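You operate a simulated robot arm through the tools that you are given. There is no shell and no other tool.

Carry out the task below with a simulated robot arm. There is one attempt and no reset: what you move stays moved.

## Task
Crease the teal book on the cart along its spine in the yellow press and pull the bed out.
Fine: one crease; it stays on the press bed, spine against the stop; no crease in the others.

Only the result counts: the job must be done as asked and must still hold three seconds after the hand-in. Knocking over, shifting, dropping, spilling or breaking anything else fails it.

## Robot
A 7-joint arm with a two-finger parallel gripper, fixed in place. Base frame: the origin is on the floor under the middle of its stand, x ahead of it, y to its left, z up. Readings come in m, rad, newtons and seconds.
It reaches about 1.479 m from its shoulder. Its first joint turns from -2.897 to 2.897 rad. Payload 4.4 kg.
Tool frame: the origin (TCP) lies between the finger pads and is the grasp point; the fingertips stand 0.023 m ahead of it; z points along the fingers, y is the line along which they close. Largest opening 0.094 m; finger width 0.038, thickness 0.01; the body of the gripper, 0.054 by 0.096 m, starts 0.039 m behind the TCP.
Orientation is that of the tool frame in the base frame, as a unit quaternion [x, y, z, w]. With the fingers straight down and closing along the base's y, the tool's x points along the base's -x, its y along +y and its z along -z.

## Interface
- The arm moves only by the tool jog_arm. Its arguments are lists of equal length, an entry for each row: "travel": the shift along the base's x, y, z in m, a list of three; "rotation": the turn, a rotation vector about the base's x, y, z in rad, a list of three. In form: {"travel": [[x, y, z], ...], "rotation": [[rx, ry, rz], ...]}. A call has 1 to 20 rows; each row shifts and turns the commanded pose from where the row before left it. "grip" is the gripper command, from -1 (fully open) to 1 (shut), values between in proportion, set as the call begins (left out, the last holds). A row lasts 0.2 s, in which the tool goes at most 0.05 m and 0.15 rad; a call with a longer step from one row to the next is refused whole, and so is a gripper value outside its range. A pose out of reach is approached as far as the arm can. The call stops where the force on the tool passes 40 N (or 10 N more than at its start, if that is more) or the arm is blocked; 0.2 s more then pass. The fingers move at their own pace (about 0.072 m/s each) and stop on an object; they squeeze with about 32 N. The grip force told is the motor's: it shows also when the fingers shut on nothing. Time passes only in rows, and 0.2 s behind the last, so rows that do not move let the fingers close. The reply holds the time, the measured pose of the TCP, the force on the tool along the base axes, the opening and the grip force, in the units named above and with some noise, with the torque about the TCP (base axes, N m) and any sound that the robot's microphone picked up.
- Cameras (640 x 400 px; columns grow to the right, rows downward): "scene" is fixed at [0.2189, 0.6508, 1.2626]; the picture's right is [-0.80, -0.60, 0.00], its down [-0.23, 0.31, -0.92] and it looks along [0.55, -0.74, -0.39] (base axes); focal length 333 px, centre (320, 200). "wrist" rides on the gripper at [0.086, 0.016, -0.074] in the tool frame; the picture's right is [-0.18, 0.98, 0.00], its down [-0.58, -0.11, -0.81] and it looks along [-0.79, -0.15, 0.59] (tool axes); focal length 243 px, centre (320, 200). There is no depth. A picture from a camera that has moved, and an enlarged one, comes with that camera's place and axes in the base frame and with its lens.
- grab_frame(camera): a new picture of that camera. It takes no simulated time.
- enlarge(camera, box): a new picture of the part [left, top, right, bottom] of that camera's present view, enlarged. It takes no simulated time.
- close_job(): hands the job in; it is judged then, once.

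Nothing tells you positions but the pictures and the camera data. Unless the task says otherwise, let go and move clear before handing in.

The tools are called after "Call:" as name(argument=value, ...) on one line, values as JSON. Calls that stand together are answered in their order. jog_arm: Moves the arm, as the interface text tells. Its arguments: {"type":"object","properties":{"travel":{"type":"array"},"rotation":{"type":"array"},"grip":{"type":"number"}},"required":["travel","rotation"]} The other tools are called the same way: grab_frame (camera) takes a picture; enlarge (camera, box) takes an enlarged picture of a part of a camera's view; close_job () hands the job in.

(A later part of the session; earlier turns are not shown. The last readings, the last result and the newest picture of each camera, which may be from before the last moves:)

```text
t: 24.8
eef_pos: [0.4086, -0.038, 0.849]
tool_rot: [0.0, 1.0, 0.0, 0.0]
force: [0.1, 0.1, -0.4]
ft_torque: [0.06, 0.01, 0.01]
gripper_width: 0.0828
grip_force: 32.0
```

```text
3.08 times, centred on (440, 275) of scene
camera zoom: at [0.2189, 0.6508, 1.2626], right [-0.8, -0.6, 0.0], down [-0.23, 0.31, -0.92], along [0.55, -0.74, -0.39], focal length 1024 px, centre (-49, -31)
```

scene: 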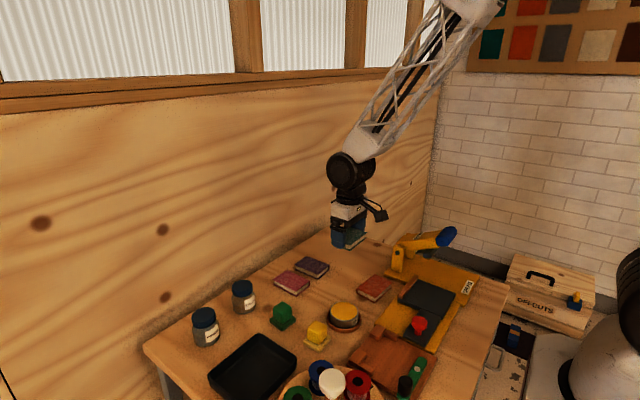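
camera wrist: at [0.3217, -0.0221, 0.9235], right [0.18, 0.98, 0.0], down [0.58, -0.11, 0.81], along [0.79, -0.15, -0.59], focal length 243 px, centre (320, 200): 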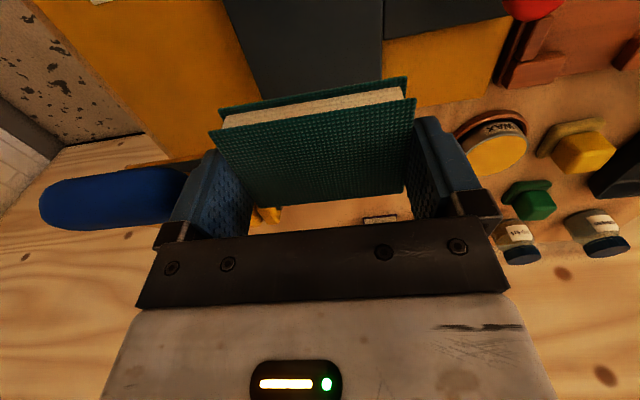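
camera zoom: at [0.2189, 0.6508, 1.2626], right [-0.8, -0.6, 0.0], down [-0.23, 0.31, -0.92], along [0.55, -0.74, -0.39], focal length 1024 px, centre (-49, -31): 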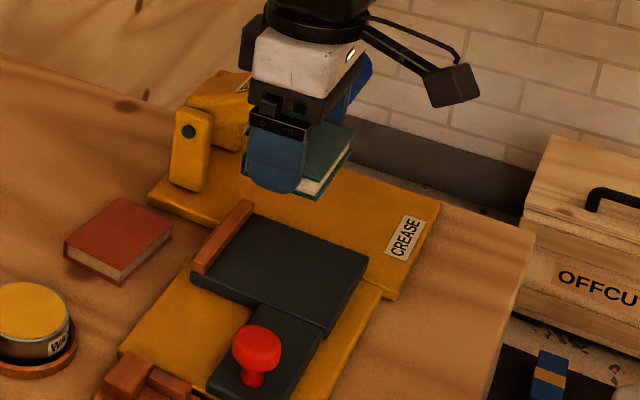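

Call:
jog_arm(travel=[[0, -0.003, -0.02], [0, 0, -0.03], [0, 0, -0.03], [0, 0, -0.011], [0, 0, 0]], rotation=[[0, 0, 0], [0, 0, 0], [0, 0, 0], [0, 0, 0], [0, 0, 0]])

Call:
grab_frame(camera="wrist")

Call:
enlarge(camera="scene", box=[380, 220, 490, 310])

```text
t: 26.0
eef_pos: [0.4097, -0.0419, 0.7585]
tool_rot: [0.0, 1.0, 0.0, 0.0]
force: [-0.1, -0.7, -0.4]
ft_torque: [0.0, -0.03, 0.0]
gripper_width: 0.0828
grip_force: 31.9
```

```text
taken
camera wrist: at [0.3237, -0.0259, 0.8334], right [0.18, 0.98, 0.0], down [0.58, -0.11, 0.81], along [0.79, -0.15, -0.59], focal length 243 px, centre (320, 200)
```

wrist: 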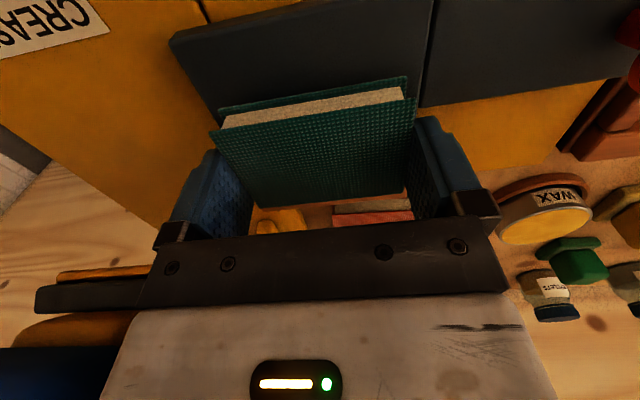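

```text
4.44 times, centred on (435, 265) of scene
camera zoom: at [0.2189, 0.6508, 1.2626], right [-0.8, -0.6, 0.0], down [-0.23, 0.31, -0.92], along [0.55, -0.74, -0.39], focal length 1479 px, centre (-191, -89)
```

zoom: 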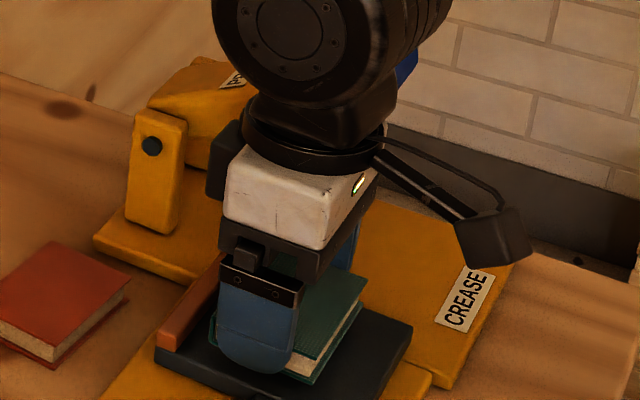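

Call:
jog_arm(travel=[[0, 0, -0.004], [0, 0, -0.003], [0, 0, 0]], rotation=[[0, 0, 0], [0, 0, 0], [0, 0, 0]])

Call:
enlarge(camera="wrist", box=[150, 0, 470, 240])

```text
t: 26.8
eef_pos: [0.4098, -0.0422, 0.7515]
tool_rot: [0.0, 1.0, 0.001, 0.0]
force: [-0.8, -0.2, -0.9]
ft_torque: [0.01, -0.01, 0.01]
gripper_width: 0.0831
grip_force: 31.5
```

```text
1.67 times, centred on (310, 120) of wrist
camera zoom: at [0.323, -0.0258, 0.8267], right [0.18, 0.98, 0.0], down [0.58, -0.11, 0.81], along [0.79, -0.15, -0.59], focal length 404 px, centre (337, 333)
```

zoom: 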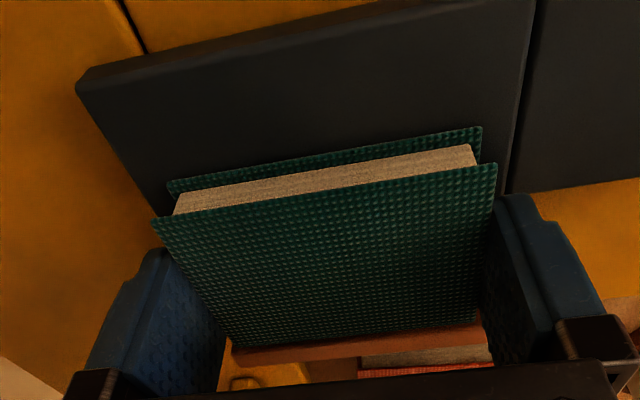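

Call:
jog_arm(travel=[[0, 0, -0.002], [0, 0, 0]], rotation=[[0, 0, 0], [0, 0, 0]])

Call:
jog_arm(travel=[[0, 0, -0.001], [0, 0, 0]], rotation=[[0, 0, 0], [0, 0, 0]])

```text
t: 27.4
eef_pos: [0.4087, -0.0413, 0.7497]
tool_rot: [0.0, 1.0, 0.0, 0.0]
force: [-1.8, 0.8, 2.6]
ft_torque: [-0.01, 0.03, 0.02]
gripper_width: 0.0832
grip_force: 32.4
```

```text
t: 28.0
eef_pos: [0.409, -0.0416, 0.75]
tool_rot: [0.0, 1.0, 0.0, 0.001]
force: [2.6, -0.5, 21.4]
ft_torque: [0.07, 0.2, -0.03]
gripper_width: 0.0831
grip_force: 32.3
```

The book has touched the bed at TCP z≈0.7495. I'll ease the pressure and slide +x toward the stop.

Call:
jog_arm(travel=[[0, 0, 0.001], [0.003, 0, 0], [0.003, 0, 0], [0.003, 0, 0]], rotation=[[0, 0, 0], [0, 0, 0], [0, 0, 0], [0, 0, 0]])

Call:
enlarge(camera="wrist", box=[150, 0, 470, 240])

```text
t: 29.0
eef_pos: [0.4179, -0.0429, 0.7497]
tool_rot: [0.0, 1.0, 0.0, 0.0]
force: [-5.0, -0.3, 11.7]
ft_torque: [-0.01, 0.02, 0.01]
gripper_width: 0.0832
grip_force: 31.6
```

```text
1.67 times, centred on (310, 120) of wrist
camera zoom: at [0.3312, -0.0256, 0.8243], right [0.18, 0.98, 0.0], down [0.58, -0.11, 0.81], along [0.79, -0.15, -0.59], focal length 404 px, centre (337, 333)
```

zoom: 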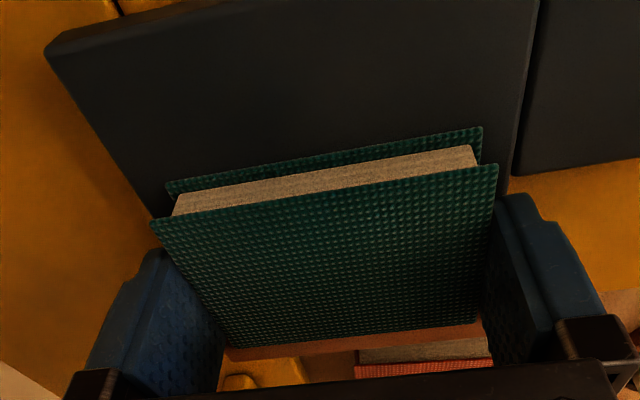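

Call:
jog_arm(travel=[[0, 0, 0.0002], [0.0015, 0, 0], [0.0015, 0, 0]], rotation=[[0, 0, 0], [0, 0, 0], [0, 0, 0]])

Call:
enlarge(camera="wrist", box=[230, 120, 430, 240])

```text
t: 29.8
eef_pos: [0.4205, -0.0412, 0.7497]
tool_rot: [0.0, 1.0, 0.0, -0.001]
force: [-0.1, -0.2, -0.3]
ft_torque: [0.0, 0.02, 0.01]
gripper_width: 0.0829
grip_force: 32.0
```

```text
3.20 times, centred on (330, 180) of wrist
camera zoom: at [0.3344, -0.0256, 0.8248], right [0.18, 0.98, 0.0], down [0.58, -0.11, 0.81], along [0.79, -0.15, -0.59], focal length 776 px, centre (288, 264)
```

zoom: 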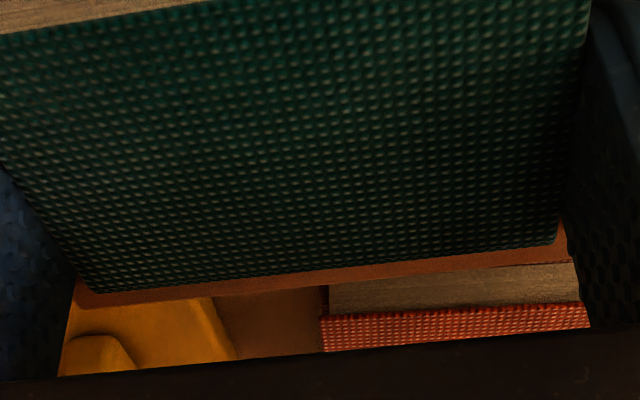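

Call:
jog_arm(travel=[[0.001, 0, 0], [0.001, 0, 0]], rotation=[[0, 0, 0], [0, 0, 0]])

Call:
jog_arm(travel=[[0.001, 0, 0], [0.001, 0, 0]], rotation=[[0, 0, 0], [0, 0, 0]])

```text
t: 30.4
eef_pos: [0.4224, -0.0423, 0.7499]
tool_rot: [0.0, 1.0, 0.0, 0.0]
force: [0.4, -0.3, -0.8]
ft_torque: [-0.02, 0.0, 0.01]
gripper_width: 0.0829
grip_force: 31.5
```

```text
t: 31.0
eef_pos: [0.4238, -0.0416, 0.7493]
tool_rot: [0.0, 1.0, -0.001, 0.0]
force: [-4.0, 0.3, 0.1]
ft_torque: [0.05, 0.08, 0.07]
gripper_width: 0.083
grip_force: 32.1
```

Call:
jog_arm(travel=[[0.0006, 0, 0], [0, 0, 0]], rotation=[[0, 0, 0], [0, 0, 0]])

Call:
enlarge(camera="wrist", box=[230, 120, 430, 240])

Call:
enlarge(camera="scene", box=[395, 240, 475, 310])

```text
t: 31.6
eef_pos: [0.4241, -0.0419, 0.7495]
tool_rot: [0.001, 1.0, 0.0, -0.001]
force: [-17.4, -0.1, 1.4]
ft_torque: [0.02, 0.28, 0.03]
gripper_width: 0.083
grip_force: 32.3
```

```text
3.20 times, centred on (330, 180) of wrist
camera zoom: at [0.3381, -0.0261, 0.8251], right [0.18, 0.98, 0.0], down [0.58, -0.11, 0.81], along [0.79, -0.15, -0.59], focal length 776 px, centre (288, 264)
```

zoom: 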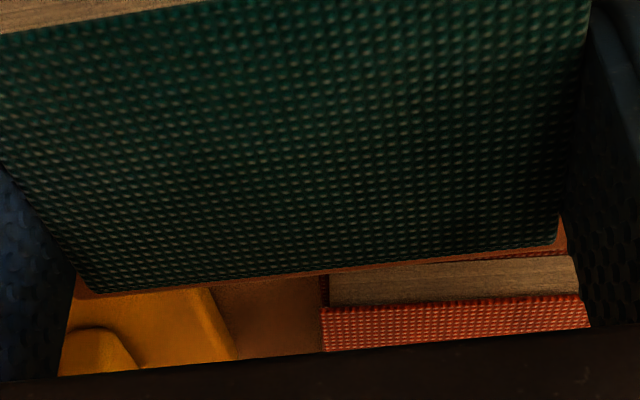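

```text
5.71 times, centred on (435, 275) of scene
camera zoom: at [0.2189, 0.6508, 1.2626], right [-0.8, -0.6, 0.0], down [-0.23, 0.31, -0.92], along [0.55, -0.74, -0.39], focal length 1902 px, centre (-337, -229)
```

zoom: 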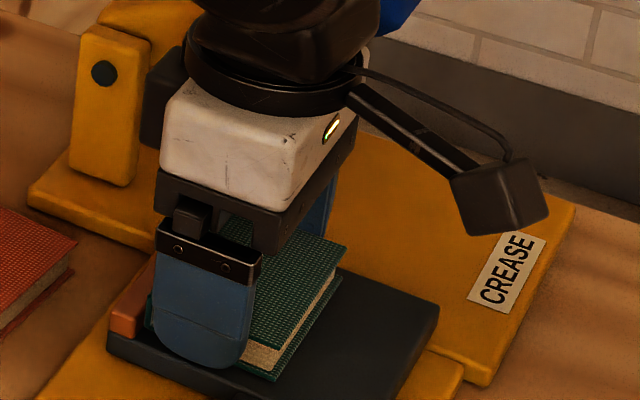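

The spine is against the stop (about 17 N contact in x). I'll seat the book down slightly, then open the fingers.

Call:
jog_arm(travel=[[0, 0, -0.0004], [0, 0, 0]], rotation=[[0, 0, 0], [0, 0, 0]])

Call:
jog_arm(travel=[[0, 0, 0], [0, 0, 0], [0, 0, 0]], rotation=[[0, 0, 0], [0, 0, 0], [0, 0, 0]], grip=-0.95)

Call:
enlarge(camera="wrist", box=[150, 40, 470, 240])

```text
t: 32.2
eef_pos: [0.4243, -0.0408, 0.749]
tool_rot: [0.0, 1.0, 0.0, -0.001]
force: [-25.6, -0.5, 5.1]
ft_torque: [-0.08, 0.36, 0.0]
gripper_width: 0.0832
grip_force: 32.2
```

```text
t: 33.0
eef_pos: [0.4246, -0.0416, 0.7487]
tool_rot: [0.0, 1.0, -0.001, 0.0]
force: [0.4, -0.3, -1.0]
ft_torque: [-0.02, -0.01, 0.02]
gripper_width: 0.0917
grip_force: 0.1
```

```text
2.00 times, centred on (310, 140) of wrist
camera zoom: at [0.3389, -0.0259, 0.8246], right [0.18, 0.98, 0.0], down [0.58, -0.11, 0.81], along [0.79, -0.15, -0.59], focal length 485 px, centre (340, 320)
```

zoom: 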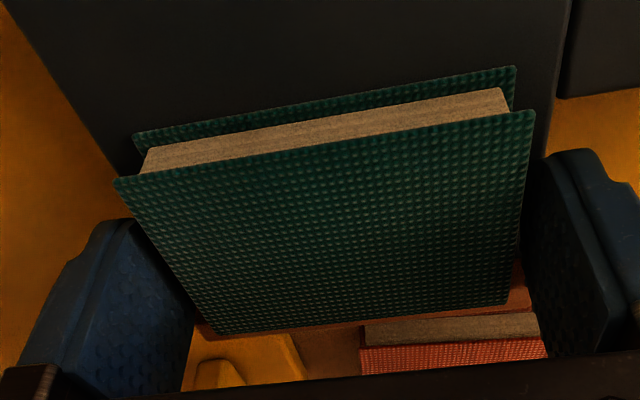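

Call:
jog_arm(travel=[[0, 0, 0.008], [0, 0, 0.02], [0, 0, 0.04], [0, 0, 0.04], [0, 0, 0.03], [0, 0, 0]], rotation=[[0, 0, 0], [0, 0, 0], [0, 0, 0], [0, 0, 0], [0, 0, 0], [0, 0, 0]])

Call:
grab_frame(camera="wrist")

Call:
enlarge(camera="scene", box=[380, 225, 480, 315])

```text
t: 34.4
eef_pos: [0.4236, -0.0421, 0.8908]
tool_rot: [0.0, 1.0, 0.0, -0.001]
force: [0.3, 0.2, -1.1]
ft_torque: [0.0, 0.01, -0.02]
gripper_width: 0.0915
grip_force: 0.1
```

```text
taken
camera wrist: at [0.3376, -0.0264, 0.9654], right [0.18, 0.98, 0.0], down [0.58, -0.11, 0.81], along [0.79, -0.15, -0.59], focal length 243 px, centre (320, 200)
```

wrist: 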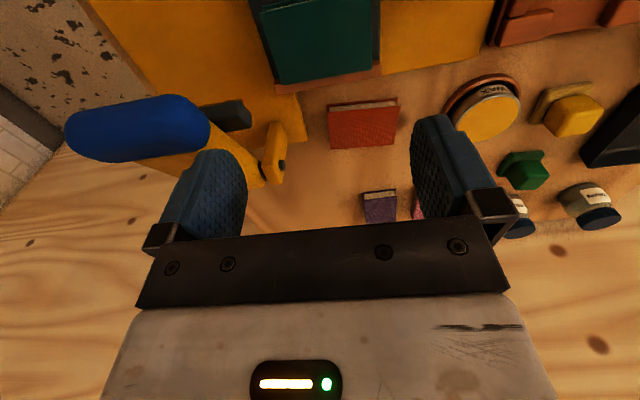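

```text
4.44 times, centred on (430, 270) of scene
camera zoom: at [0.2189, 0.6508, 1.2626], right [-0.8, -0.6, 0.0], down [-0.23, 0.31, -0.92], along [0.55, -0.74, -0.39], focal length 1479 px, centre (-169, -111)
```

zoom: 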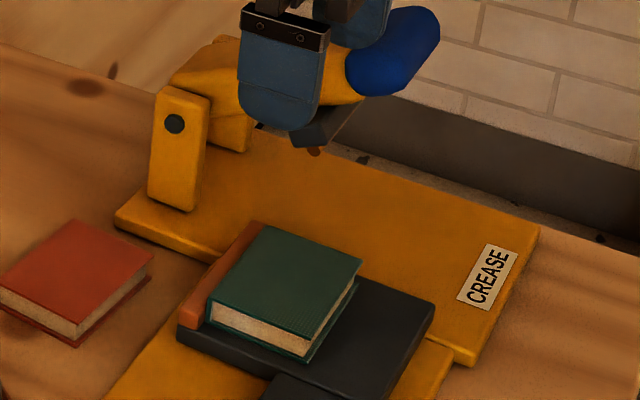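

Call:
enlarge(camera="wrist", box=[230, 0, 410, 110])

Call:
enlarge(camera="scene", box=[414, 268, 466, 308])

```text
3.56 times, centred on (320, 55) of wrist
camera zoom: at [0.3376, -0.0264, 0.9654], right [0.18, 0.98, 0.0], down [0.58, -0.11, 0.81], along [0.79, -0.15, -0.59], focal length 863 px, centre (320, 716)
```

zoom: 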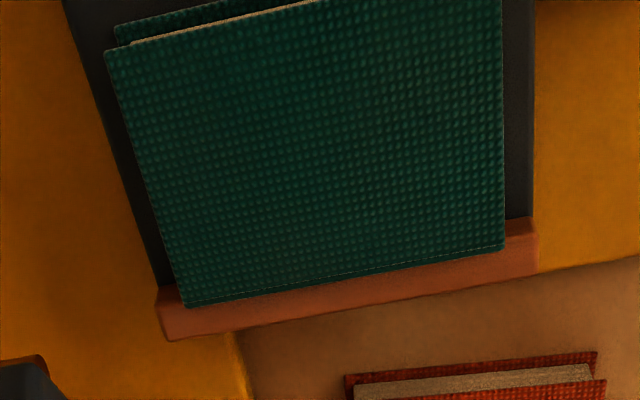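

```text
10.00 times, centred on (440, 288) of scene
camera zoom: at [0.2189, 0.6508, 1.2626], right [-0.8, -0.6, 0.0], down [-0.23, 0.31, -0.92], along [0.55, -0.74, -0.39], focal length 3328 px, centre (-880, -680)
```

zoom: 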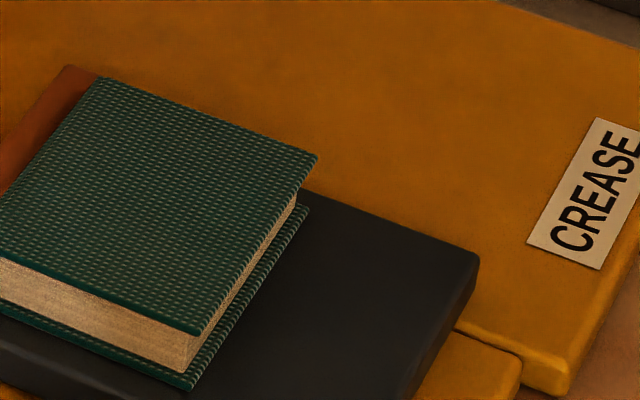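

The book sits square with its spine on the stop. Now I'll go back to the knob with the fingers set as a loose cage, to push the bed in.

Call:
jog_arm(travel=[[-0.0109, 0.0325, -0.01], [-0.0109, 0.0325, -0.01], [-0.0109, 0.0325, -0.01], [-0.0109, 0.0325, -0.01], [0, 0, 0]], rotation=[[0, 0, 0], [0, 0, 0], [0, 0, 0], [0, 0, 0], [0, 0, 0]], grip=0.1)

Call:
grab_frame(camera="wrist")

```text
t: 35.6
eef_pos: [0.3811, 0.0899, 0.8516]
tool_rot: [-0.001, 1.0, 0.0, 0.0]
force: [-0.6, -0.4, 0.4]
ft_torque: [0.0, 0.05, 0.0]
gripper_width: 0.0423
grip_force: 0.0
```

```text
taken
camera wrist: at [0.2952, 0.1055, 0.926], right [0.18, 0.98, 0.0], down [0.58, -0.11, 0.81], along [0.79, -0.15, -0.59], focal length 243 px, centre (320, 200)
```

wrist: 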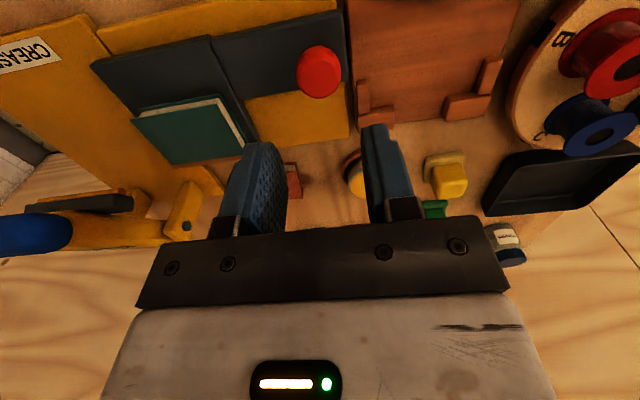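

Call:
jog_arm(travel=[[0, 0, -0.03], [0, 0, -0.03], [0, 0, -0.02], [0, 0, -0.012], [0, 0, -0.009], [0, 0, 0]], rotation=[[0, 0, 0], [0, 0, 0], [0, 0, 0], [0, 0, 0], [0, 0, 0], [0, 0, 0]])

Call:
grab_frame(camera="wrist")

```text
t: 37.0
eef_pos: [0.3801, 0.0884, 0.748]
tool_rot: [0.0, 1.0, 0.0, 0.0]
force: [-0.1, 0.0, 0.5]
ft_torque: [0.0, 0.03, -0.02]
gripper_width: 0.0423
grip_force: 0.0
```

```text
taken
camera wrist: at [0.2947, 0.1035, 0.8225], right [0.18, 0.98, 0.0], down [0.58, -0.11, 0.81], along [0.79, -0.15, -0.59], focal length 243 px, centre (320, 200)
```

wrist: 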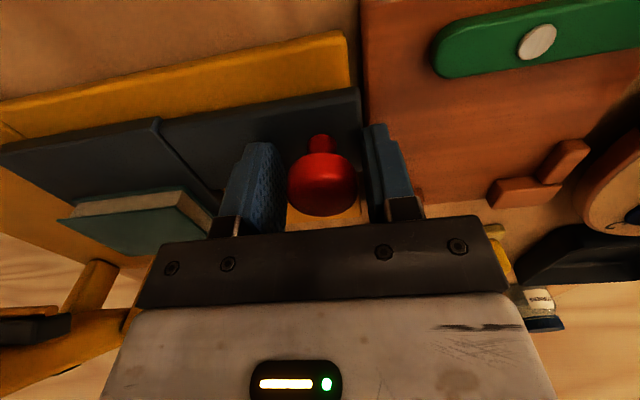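

Call:
jog_arm(travel=[[0, -0.004, 0.001], [0, -0.006, 0], [0, -0.008, 0], [0, -0.008, 0], [0, -0.008, 0], [0, -0.008, 0], [0, -0.008, 0], [0, -0.006, 0]], rotation=[[0, 0, 0], [0, 0, 0], [0, 0, 0], [0, 0, 0], [0, 0, 0], [0, 0, 0], [0, 0, 0], [0, 0, 0]], grip=0.2)

Call:
grab_frame(camera="wrist")

Call:
enlarge(camera="scene", box=[380, 215, 490, 315])

```text
t: 38.8
eef_pos: [0.3811, 0.032, 0.7479]
tool_rot: [0.0, 1.0, 0.0, 0.0]
force: [-0.8, 2.1, 0.6]
ft_torque: [0.0, 0.03, -0.01]
gripper_width: 0.0387
grip_force: 1.4
```

```text
taken
camera wrist: at [0.2953, 0.0477, 0.8227], right [0.18, 0.98, 0.0], down [0.58, -0.11, 0.81], along [0.79, -0.15, -0.59], focal length 243 px, centre (320, 200)
```

wrist: 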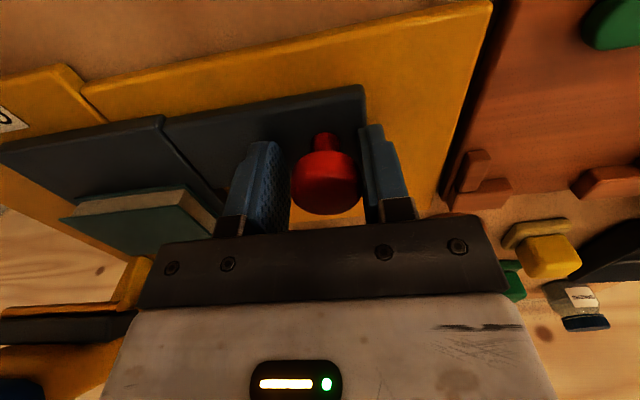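

```text
4.00 times, centred on (435, 265) of scene
camera zoom: at [0.2189, 0.6508, 1.2626], right [-0.8, -0.6, 0.0], down [-0.23, 0.31, -0.92], along [0.55, -0.74, -0.39], focal length 1331 px, centre (-140, -60)
```

zoom: 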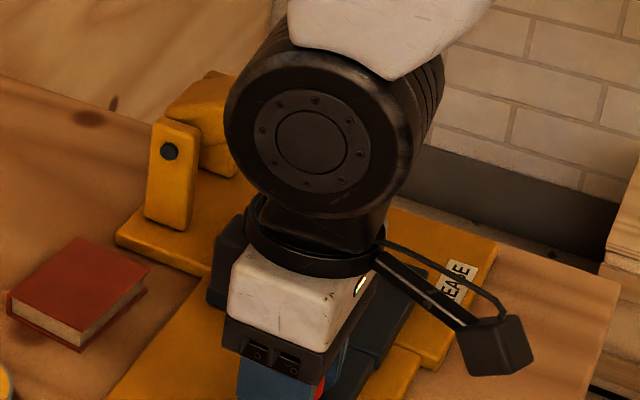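

Call:
jog_arm(travel=[[0, -0.006, 0.0005], [0, -0.008, 0.0005], [0, -0.008, 0], [0, -0.008, 0], [0, -0.008, 0], [0, -0.008, 0], [0, -0.006, 0]], rotation=[[0, 0, 0], [0, 0, 0], [0, 0, 0], [0, 0, 0], [0, 0, 0], [0, 0, 0], [0, 0, 0]])

Call:
grab_frame(camera="wrist")

```text
t: 40.4
eef_pos: [0.3806, -0.0196, 0.7477]
tool_rot: [0.0, 1.0, 0.0, 0.0]
force: [-0.5, 2.5, -0.6]
ft_torque: [-0.01, 0.01, 0.01]
gripper_width: 0.0389
grip_force: 0.7
```

```text
taken
camera wrist: at [0.2953, -0.0032, 0.823], right [0.18, 0.98, 0.0], down [0.58, -0.11, 0.81], along [0.79, -0.15, -0.59], focal length 243 px, centre (320, 200)
```

wrist: 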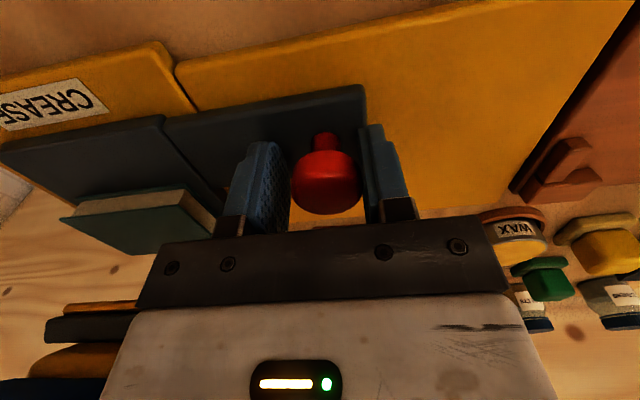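

Bed nearly in and the book is moving with it. I'll finish the push in small steps until I feel the inner end stop.

Call:
jog_arm(travel=[[0, -0.003, 0], [0, -0.003, 0], [0, -0.002, 0]], rotation=[[0, 0, 0], [0, 0, 0], [0, 0, 0]])

Call:
jog_arm(travel=[[0, -0.0015, 0], [0, -0.001, 0]], rotation=[[0, 0, 0], [0, 0, 0]])

```text
t: 41.2
eef_pos: [0.3818, -0.0286, 0.7475]
tool_rot: [0.0, 1.0, 0.0, 0.0]
force: [0.8, 2.2, -0.9]
ft_torque: [0.01, -0.01, -0.04]
gripper_width: 0.0389
grip_force: 1.4
```

```text
t: 41.8
eef_pos: [0.38, -0.0289, 0.748]
tool_rot: [0.0, 1.0, 0.0, 0.001]
force: [5.1, 14.8, -1.1]
ft_torque: [-0.02, -0.02, -0.15]
gripper_width: 0.044
grip_force: 6.9
```

The bed is at its inner stop (force rose to 15 N). I'll back off from the knob, rise, and inspect before pressing.

Call:
jog_arm(travel=[[0, 0.004, 0], [0, 0.002, 0.005], [0, 0, 0.03], [0, 0, 0.04], [0, 0, 0.04], [0, 0, 0.04], [0, 0, 0.03], [0, 0, 0]], rotation=[[0, 0, 0], [0, 0, 0], [0, 0, 0], [0, 0, 0], [0, 0, 0], [0, 0, 0], [0, 0, 0], [0, 0, 0]])

Call:
grab_frame(camera="wrist")

Call:
enlarge(camera="scene", box=[380, 215, 490, 315])

```text
t: 43.6
eef_pos: [0.3811, -0.0258, 0.9351]
tool_rot: [0.0, 1.0, 0.001, 0.0]
force: [0.1, -0.6, -0.2]
ft_torque: [0.0, 0.02, 0.03]
gripper_width: 0.0376
grip_force: 0.1
```

```text
taken
camera wrist: at [0.2951, -0.0093, 1.0095], right [0.18, 0.98, 0.0], down [0.58, -0.11, 0.81], along [0.79, -0.15, -0.59], focal length 243 px, centre (320, 200)
```

wrist: 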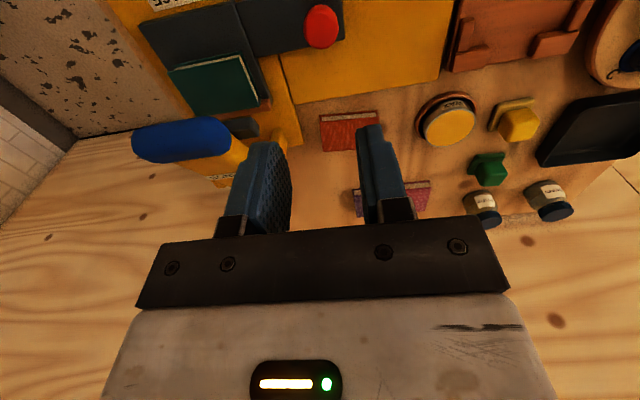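

```text
4.00 times, centred on (435, 265) of scene
camera zoom: at [0.2189, 0.6508, 1.2626], right [-0.8, -0.6, 0.0], down [-0.23, 0.31, -0.92], along [0.55, -0.74, -0.39], focal length 1331 px, centre (-140, -60)
```

zoom: 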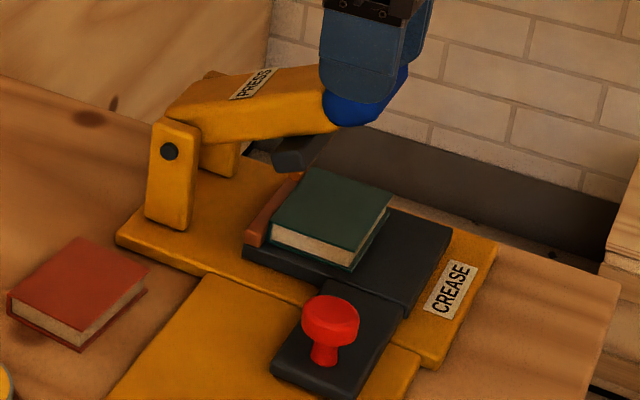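

Call:
enlarge(camera="wrist", box=[130, 0, 350, 150])

Call:
enlarge(camera="scene", box=[410, 240, 462, 290])

```text
2.67 times, centred on (240, 75) of wrist
camera zoom: at [0.2951, -0.0093, 1.0095], right [0.18, 0.98, 0.0], down [0.58, -0.11, 0.81], along [0.79, -0.15, -0.59], focal length 647 px, centre (533, 533)
```

zoom: 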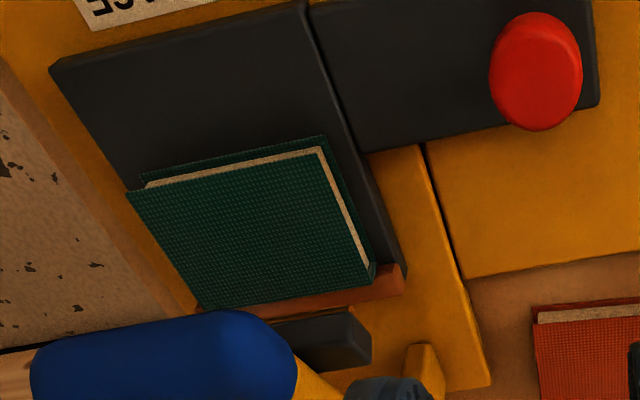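

```text
8.00 times, centred on (436, 265) of scene
camera zoom: at [0.2189, 0.6508, 1.2626], right [-0.8, -0.6, 0.0], down [-0.23, 0.31, -0.92], along [0.55, -0.74, -0.39], focal length 2662 px, centre (-608, -320)
```

zoom: 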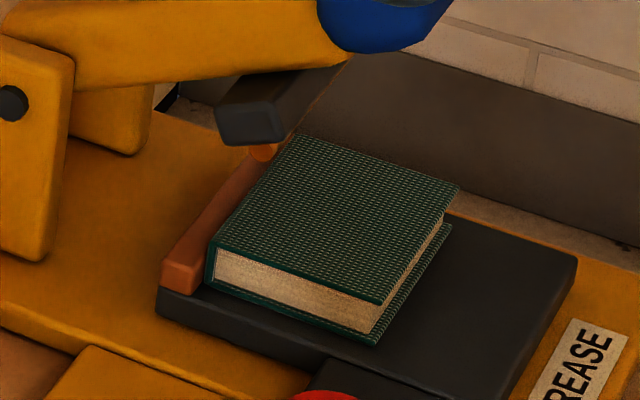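

The book and bed are in place under the die. Now I'll close the fingers and position above the blue lever handle.

Call:
jog_arm(travel=[[0.006, -0.0325, 0], [0.006, -0.0325, 0], [0.006, -0.0325, 0], [0.006, -0.0325, 0], [0, 0, 0], [0, 0, 0]], rotation=[[0, 0, 0], [0, 0, 0], [0, 0, 0], [0, 0, 0], [0, 0, 0], [0, 0, 0]], grip=1)

Call:
grab_frame(camera="wrist")

Call:
enlarge(camera="scene", box=[380, 180, 500, 300])

```text
t: 45.0
eef_pos: [0.4052, -0.1548, 0.9367]
tool_rot: [0.0, 1.0, 0.0, 0.0]
force: [0.2, 0.3, 0.5]
ft_torque: [0.01, -0.02, -0.02]
gripper_width: 0.0
grip_force: 32.2
```

```text
taken
camera wrist: at [0.3182, -0.1376, 1.0108], right [0.18, 0.98, 0.0], down [0.58, -0.11, 0.81], along [0.79, -0.15, -0.59], focal length 243 px, centre (320, 200)
```

wrist: 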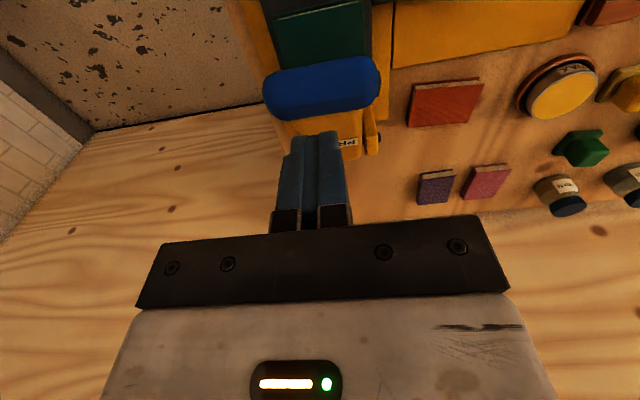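

```text
3.33 times, centred on (440, 240) of scene
camera zoom: at [0.2189, 0.6508, 1.2626], right [-0.8, -0.6, 0.0], down [-0.23, 0.31, -0.92], along [0.55, -0.74, -0.39], focal length 1109 px, centre (-80, 67)
```

zoom: 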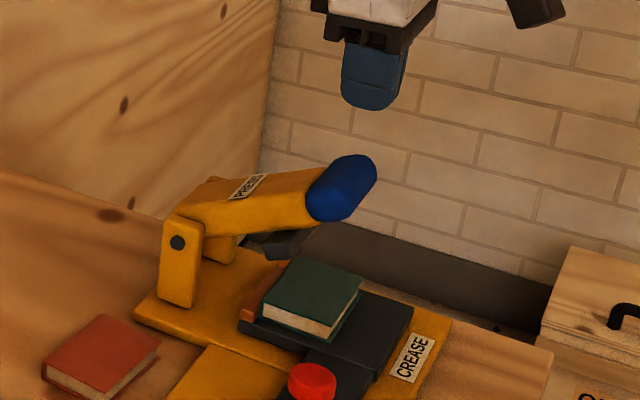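

Call:
jog_arm(travel=[[0, 0, -0.02], [0, 0, -0.015], [0, 0, -0.008], [0, 0, 0]], rotation=[[0, 0, 0], [0, 0, 0], [0, 0, 0], [0, 0, 0]])

Call:
enlarge(camera="scene", box=[380, 180, 500, 300])

```text
t: 46.0
eef_pos: [0.406, -0.1541, 0.8921]
tool_rot: [0.001, 1.0, 0.0, 0.0]
force: [0.4, 0.3, -0.1]
ft_torque: [0.0, 0.02, -0.03]
gripper_width: 0.0
grip_force: 32.3
```

```text
3.33 times, centred on (440, 240) of scene
camera zoom: at [0.2189, 0.6508, 1.2626], right [-0.8, -0.6, 0.0], down [-0.23, 0.31, -0.92], along [0.55, -0.74, -0.39], focal length 1109 px, centre (-80, 67)
```

zoom: 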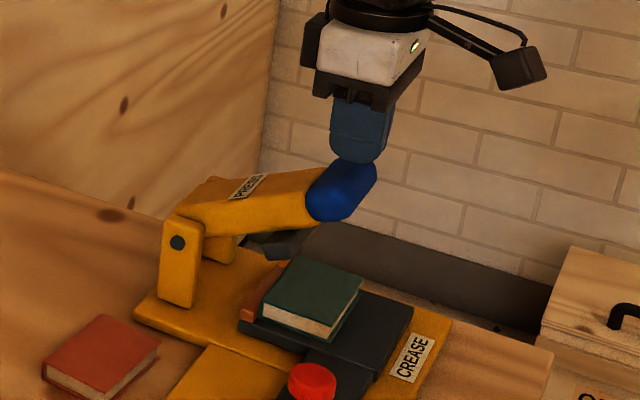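

Call:
jog_arm(travel=[[0, 0, -0.004], [0, 0, -0.004], [0, 0, -0.004], [0, 0, 0]], rotation=[[0, 0, 0], [0, 0, 0], [0, 0, 0], [0, 0, 0]])

```text
t: 47.0
eef_pos: [0.4066, -0.1532, 0.879]
tool_rot: [0.0, 1.0, 0.0, 0.0]
force: [0.3, -1.8, 0.8]
ft_torque: [-0.01, 0.02, -0.02]
gripper_width: 0.0
grip_force: 32.6
```

Call:
jog_arm(travel=[[0, 0, -0.004], [0, 0, -0.004], [0, 0, 0]], rotation=[[0, 0, 0], [0, 0, 0], [0, 0, 0]])

Call:
enlarge(camera="scene", box=[380, 180, 500, 300])

```text
t: 47.8
eef_pos: [0.4057, -0.1559, 0.8711]
tool_rot: [0.0, 1.0, 0.0, 0.0]
force: [-0.2, 1.3, 1.8]
ft_torque: [0.04, 0.01, 0.01]
gripper_width: 0.0
grip_force: 32.0
```

```text
3.33 times, centred on (440, 240) of scene
camera zoom: at [0.2189, 0.6508, 1.2626], right [-0.8, -0.6, 0.0], down [-0.23, 0.31, -0.92], along [0.55, -0.74, -0.39], focal length 1109 px, centre (-80, 67)
```

zoom: 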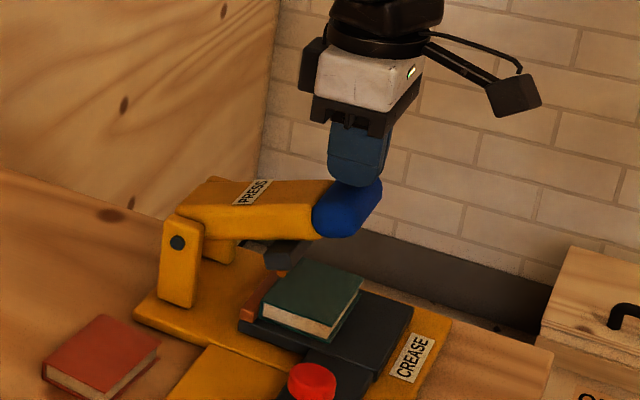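

The lever is going down with a light force. I'll continue pressing, following the arc slightly toward -x.

Call:
jog_arm(travel=[[-0.001, 0, -0.005], [-0.001, 0, -0.005], [-0.001, 0, -0.005], [-0.001, 0, -0.005]], rotation=[[0, 0, 0], [0, 0, 0], [0, 0, 0], [0, 0, 0]])

Call:
enlarge(camera="scene", box=[380, 180, 500, 300])

```text
t: 48.8
eef_pos: [0.4014, -0.1539, 0.8508]
tool_rot: [0.0, 1.0, -0.001, 0.0]
force: [-1.6, 0.5, 1.7]
ft_torque: [0.01, 0.09, -0.02]
gripper_width: 0.0001
grip_force: 31.7
```

```text
3.33 times, centred on (440, 240) of scene
camera zoom: at [0.2189, 0.6508, 1.2626], right [-0.8, -0.6, 0.0], down [-0.23, 0.31, -0.92], along [0.55, -0.74, -0.39], focal length 1109 px, centre (-80, 67)
```

zoom: 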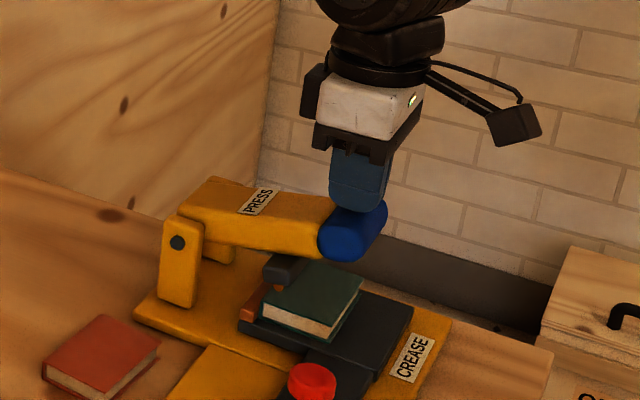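

Call:
jog_arm(travel=[[-0.001, 0, -0.004], [-0.001, 0, -0.004], [-0.001, 0, -0.004]], rotation=[[0, 0, 0], [0, 0, 0], [0, 0, 0]])

Call:
enlarge(camera="scene", box=[400, 210, 480, 290])

```text
t: 49.6
eef_pos: [0.3984, -0.1535, 0.8395]
tool_rot: [-0.001, 1.0, 0.0, 0.0]
force: [-1.1, 0.8, 2.2]
ft_torque: [0.0, 0.05, -0.02]
gripper_width: 0.0
grip_force: 32.0
```

```text
5.00 times, centred on (440, 250) of scene
camera zoom: at [0.2189, 0.6508, 1.2626], right [-0.8, -0.6, 0.0], down [-0.23, 0.31, -0.92], along [0.55, -0.74, -0.39], focal length 1664 px, centre (-280, -50)
```

zoom: 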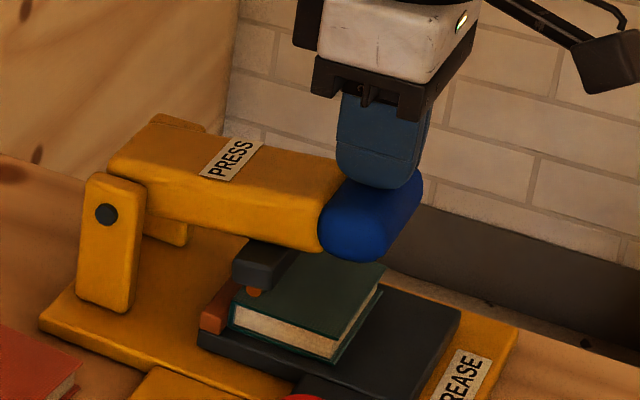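

Call:
jog_arm(travel=[[-0.0005, 0, -0.003], [-0.0005, 0, -0.003]], rotation=[[0, 0, 0], [0, 0, 0]])

Call:
enlarge(camera="scene", box=[400, 210, 480, 290])

```text
t: 50.2
eef_pos: [0.3978, -0.1542, 0.8332]
tool_rot: [0.0, 1.0, 0.0, 0.0]
force: [0.7, 1.4, 2.3]
ft_torque: [0.04, 0.03, -0.05]
gripper_width: 0.0
grip_force: 31.5
```

```text
5.00 times, centred on (440, 250) of scene
camera zoom: at [0.2189, 0.6508, 1.2626], right [-0.8, -0.6, 0.0], down [-0.23, 0.31, -0.92], along [0.55, -0.74, -0.39], focal length 1664 px, centre (-280, -50)
```

zoom: 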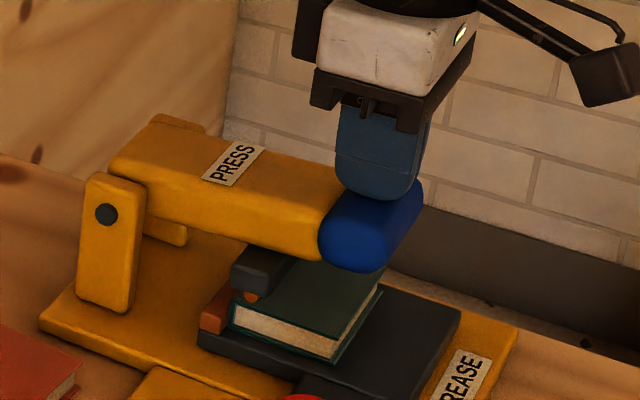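

Call:
jog_arm(travel=[[-0.0005, 0, -0.003], [-0.0005, 0, -0.003]], rotation=[[0, 0, 0], [0, 0, 0]])

Call:
enlarge(camera="scene", box=[400, 210, 480, 290])

```text
t: 50.8
eef_pos: [0.3957, -0.1547, 0.827]
tool_rot: [0.0, 1.0, -0.001, 0.0]
force: [-1.5, -0.5, 2.0]
ft_torque: [-0.04, 0.1, 0.03]
gripper_width: 0.0002
grip_force: 32.4
```

```text
5.00 times, centred on (440, 250) of scene
camera zoom: at [0.2189, 0.6508, 1.2626], right [-0.8, -0.6, 0.0], down [-0.23, 0.31, -0.92], along [0.55, -0.74, -0.39], focal length 1664 px, centre (-280, -50)
```

zoom: 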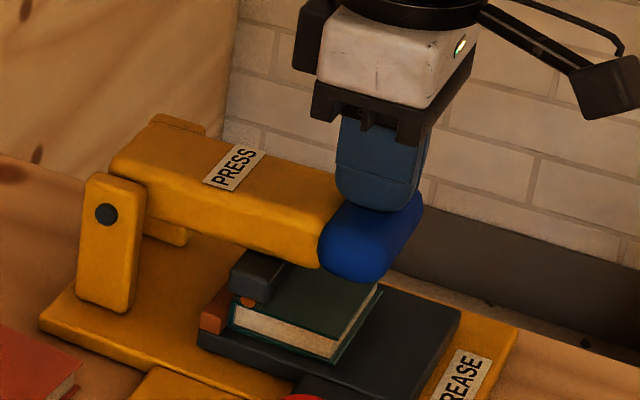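

Call:
jog_arm(travel=[[0, 0, -0.003], [0, 0, -0.003]], rotation=[[0, 0, 0], [0, 0, 0]])

Call:
enlarge(camera="scene", box=[400, 210, 480, 290])

```text
t: 51.4
eef_pos: [0.396, -0.1559, 0.822]
tool_rot: [0.0, 1.0, 0.0, 0.001]
force: [-14.9, 5.2, 28.2]
ft_torque: [0.18, -0.13, 0.19]
gripper_width: 0.0
grip_force: 32.4
stopped in row 2: the force on the tool passed its limit at 55 N (the readings are from after the stop); the commanded pose is now the measured one
```

```text
5.00 times, centred on (440, 250) of scene
camera zoom: at [0.2189, 0.6508, 1.2626], right [-0.8, -0.6, 0.0], down [-0.23, 0.31, -0.92], along [0.55, -0.74, -0.39], focal length 1664 px, centre (-280, -50)
```

zoom: 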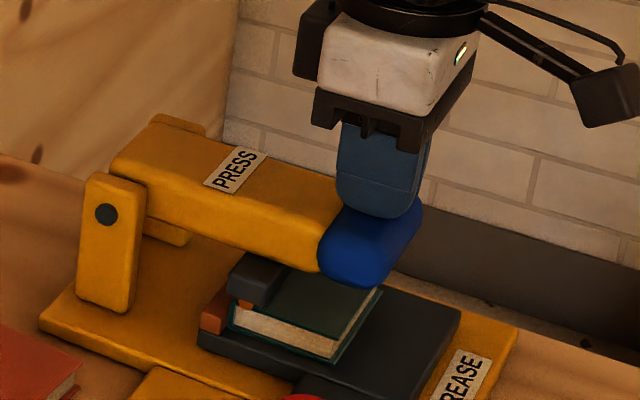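

The die has met the book and the force rose sharply. I'll keep this same single press and build pressure gradually to be sure it creases, listening for any sound.

Call:
jog_arm(travel=[[0, 0, -0.0004], [0, 0, -0.0004], [0, 0, 0]], rotation=[[0, 0, 0], [0, 0, 0], [0, 0, 0]])

```text
t: 51.9
eef_pos: [0.3953, -0.1549, 0.8229]
tool_rot: [-0.001, 1.0, 0.0, 0.0]
force: [-9.0, 12.1, 24.8]
ft_torque: [0.34, -0.2, 0.32]
gripper_width: 0.0
grip_force: 32.2
stopped in row 2: the force on the tool passed its limit at 45 N (the readings are from after the stop); the commanded pose is now the measured one
```

Call:
jog_arm(travel=[[0, 0, -0.0002], [0, 0, 0]], rotation=[[0, 0, 0], [0, 0, 0]])

Call:
enlarge(camera="scene", box=[415, 240, 465, 285])

Call:
grab_frame(camera="wrist")

```text
t: 52.2
eef_pos: [0.3957, -0.1554, 0.8223]
tool_rot: [-0.002, 1.0, -0.001, 0.001]
force: [-11.8, 8.8, 24.8]
ft_torque: [0.24, -0.14, 0.25]
gripper_width: 0.0003
grip_force: 31.8
stopped in row 1: the force on the tool passed its limit at 43 N (the readings are from after the stop); the commanded pose is now the measured one
```

```text
8.89 times, centred on (440, 262) of scene
camera zoom: at [0.2189, 0.6508, 1.2626], right [-0.8, -0.6, 0.0], down [-0.23, 0.31, -0.92], along [0.55, -0.74, -0.39], focal length 2958 px, centre (-747, -356)
```

zoom: 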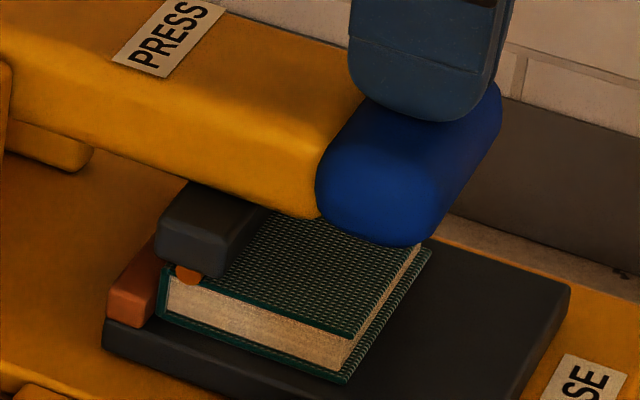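

```text
taken
camera wrist: at [0.3096, -0.139, 0.8973], right [0.18, 0.98, 0.0], down [0.58, -0.11, 0.81], along [0.79, -0.15, -0.59], focal length 243 px, centre (320, 200)
```

wrist: 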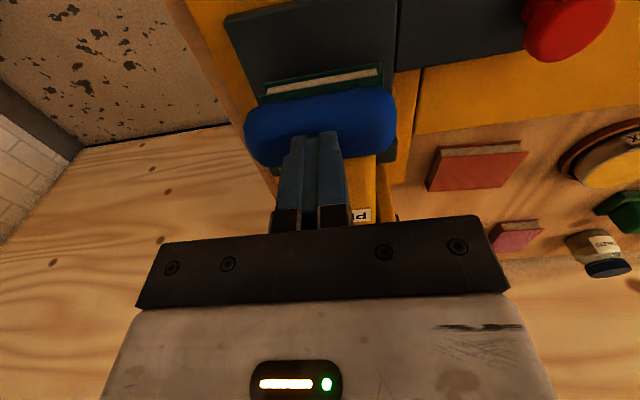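

Call:
jog_arm(travel=[[0, 0, 0], [0, 0, 0], [0, 0, 0], [0, 0, 0], [0, 0, 0]], rotation=[[0, 0, 0], [0, 0, 0], [0, 0, 0], [0, 0, 0], [0, 0, 0]])

```text
t: 53.4
eef_pos: [0.3961, -0.1549, 0.8223]
tool_rot: [-0.001, 1.0, -0.001, 0.002]
force: [-12.0, 10.3, 31.3]
ft_torque: [0.32, -0.24, 0.19]
gripper_width: 0.0
grip_force: 31.6
```

I've held the press at about 35 N for over a second. Now I'll lift the fingers and see whether the lever follows.

Call:
jog_arm(travel=[[0, 0, 0.003], [0, 0, 0.005], [0, 0, 0.01], [0, 0, 0.01], [0, 0, 0]], rotation=[[0, 0, 0], [0, 0, 0], [0, 0, 0], [0, 0, 0], [0, 0, 0]])

Call:
enlarge(camera="scene", box=[400, 210, 480, 290])

```text
t: 54.6
eef_pos: [0.3952, -0.1557, 0.851]
tool_rot: [-0.001, 1.0, -0.001, 0.001]
force: [0.7, -0.8, 0.6]
ft_torque: [-0.01, 0.06, -0.01]
gripper_width: 0.0
grip_force: 31.7
```

```text
5.00 times, centred on (440, 250) of scene
camera zoom: at [0.2189, 0.6508, 1.2626], right [-0.8, -0.6, 0.0], down [-0.23, 0.31, -0.92], along [0.55, -0.74, -0.39], focal length 1664 px, centre (-280, -50)
```

zoom: 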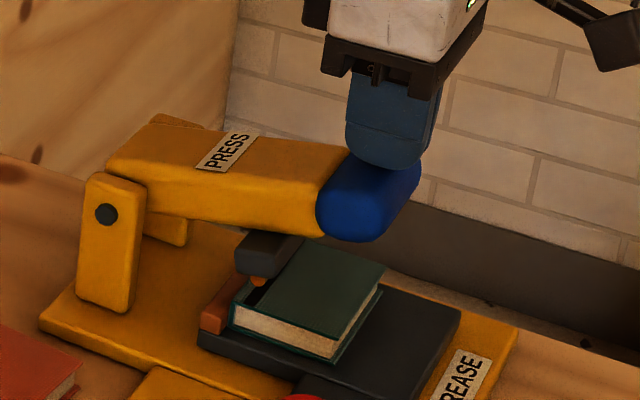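

The lever springs back up on its own, and there seems to be a dark crease line near the spine. I'll raise the fingers fully and inspect.

Call:
jog_arm(travel=[[0, 0, 0.01], [0, 0, 0.01], [0, 0, 0.015], [0, 0, 0.03], [0, 0, 0.03], [0, 0, 0]], rotation=[[0, 0, 0], [0, 0, 0], [0, 0, 0], [0, 0, 0], [0, 0, 0], [0, 0, 0]])

Call:
enlarge(camera="scene", box=[410, 240, 470, 290])

Call:
grab_frame(camera="scene")

```text
t: 56.0
eef_pos: [0.3939, -0.1564, 0.9457]
tool_rot: [-0.001, 1.0, -0.001, 0.001]
force: [1.0, 0.5, 0.1]
ft_torque: [-0.01, -0.01, 0.0]
gripper_width: 0.0004
grip_force: 32.2
```

```text
8.00 times, centred on (440, 265) of scene
camera zoom: at [0.2189, 0.6508, 1.2626], right [-0.8, -0.6, 0.0], down [-0.23, 0.31, -0.92], along [0.55, -0.74, -0.39], focal length 2662 px, centre (-640, -320)
```

zoom: 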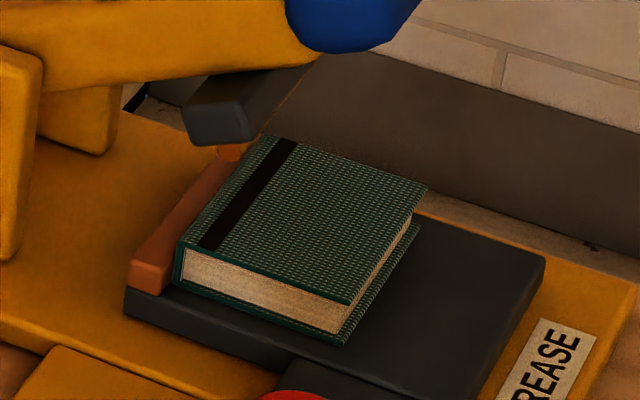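

```text
taken
```

scene: 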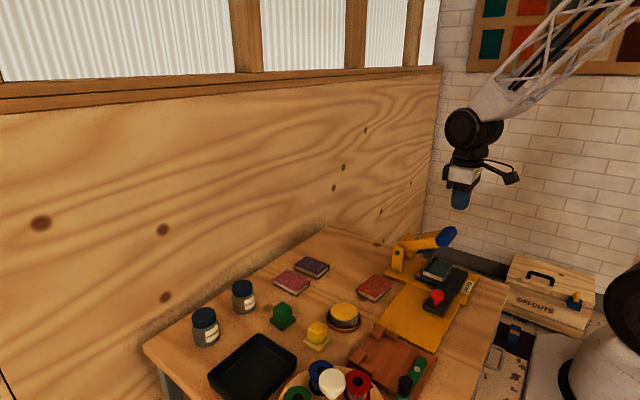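

A single clear crease line now runs along the spine, and the book is still on the stop. Next I'll go back to the knob to pull the bed out.

Call:
jog_arm(travel=[[-0.0034, 0.033, 0], [-0.0034, 0.033, 0], [-0.0034, 0.033, -0.01], [-0.0034, 0.033, -0.03], [0, 0, -0.04], [0, 0, 0]], rotation=[[0, 0, 0], [0, 0, 0], [0, 0, 0], [0, 0, 0], [0, 0, 0], [0, 0, 0]], grip=0.1)

Call:
grab_frame(camera="wrist")

```text
t: 57.4
eef_pos: [0.3821, -0.0221, 0.8645]
tool_rot: [0.0, 1.0, -0.001, 0.002]
force: [0.2, -0.5, 0.5]
ft_torque: [0.04, -0.01, 0.02]
gripper_width: 0.0424
grip_force: 0.1
```

```text
taken
camera wrist: at [0.2955, -0.0063, 0.9385], right [0.18, 0.98, 0.0], down [0.58, -0.11, 0.81], along [0.79, -0.15, -0.59], focal length 243 px, centre (320, 200)
```

wrist: 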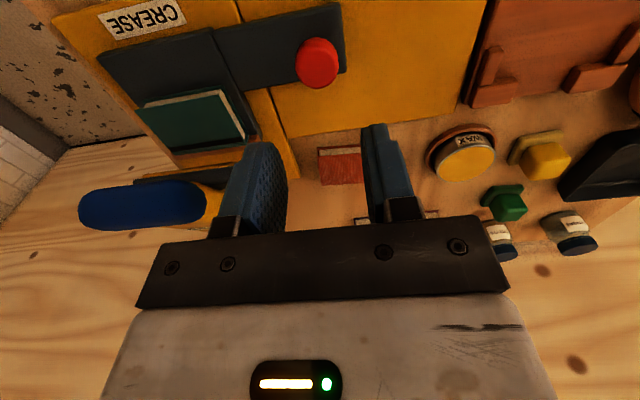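

Call:
jog_arm(travel=[[0, -0.0012, -0.03], [0, 0, -0.03], [0, 0, -0.03], [0, 0, -0.015], [0, 0, -0.009], [0, 0, 0]], rotation=[[0, 0, 0], [0, 0, 0], [0, 0, 0], [0, 0, 0], [0, 0, 0], [0, 0, 0]])

Call:
grab_frame(camera="wrist")

```text
t: 58.8
eef_pos: [0.382, -0.0234, 0.7514]
tool_rot: [-0.001, 1.0, -0.001, 0.001]
force: [0.4, 0.4, 0.2]
ft_torque: [0.03, -0.03, -0.02]
gripper_width: 0.0422
grip_force: 0.0
```

```text
taken
camera wrist: at [0.2951, -0.0079, 0.8258], right [0.18, 0.98, 0.0], down [0.58, -0.11, 0.81], along [0.79, -0.15, -0.59], focal length 243 px, centre (320, 200)
```

wrist: 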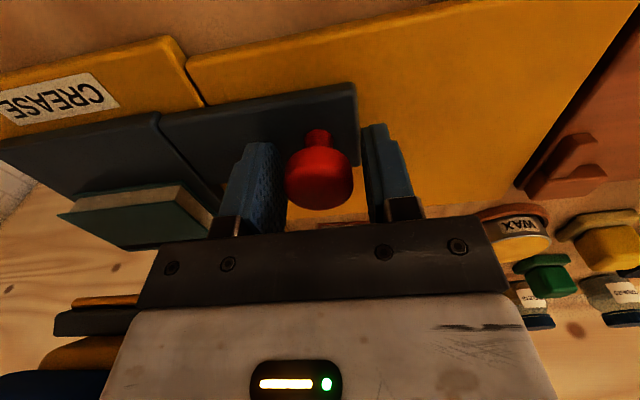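

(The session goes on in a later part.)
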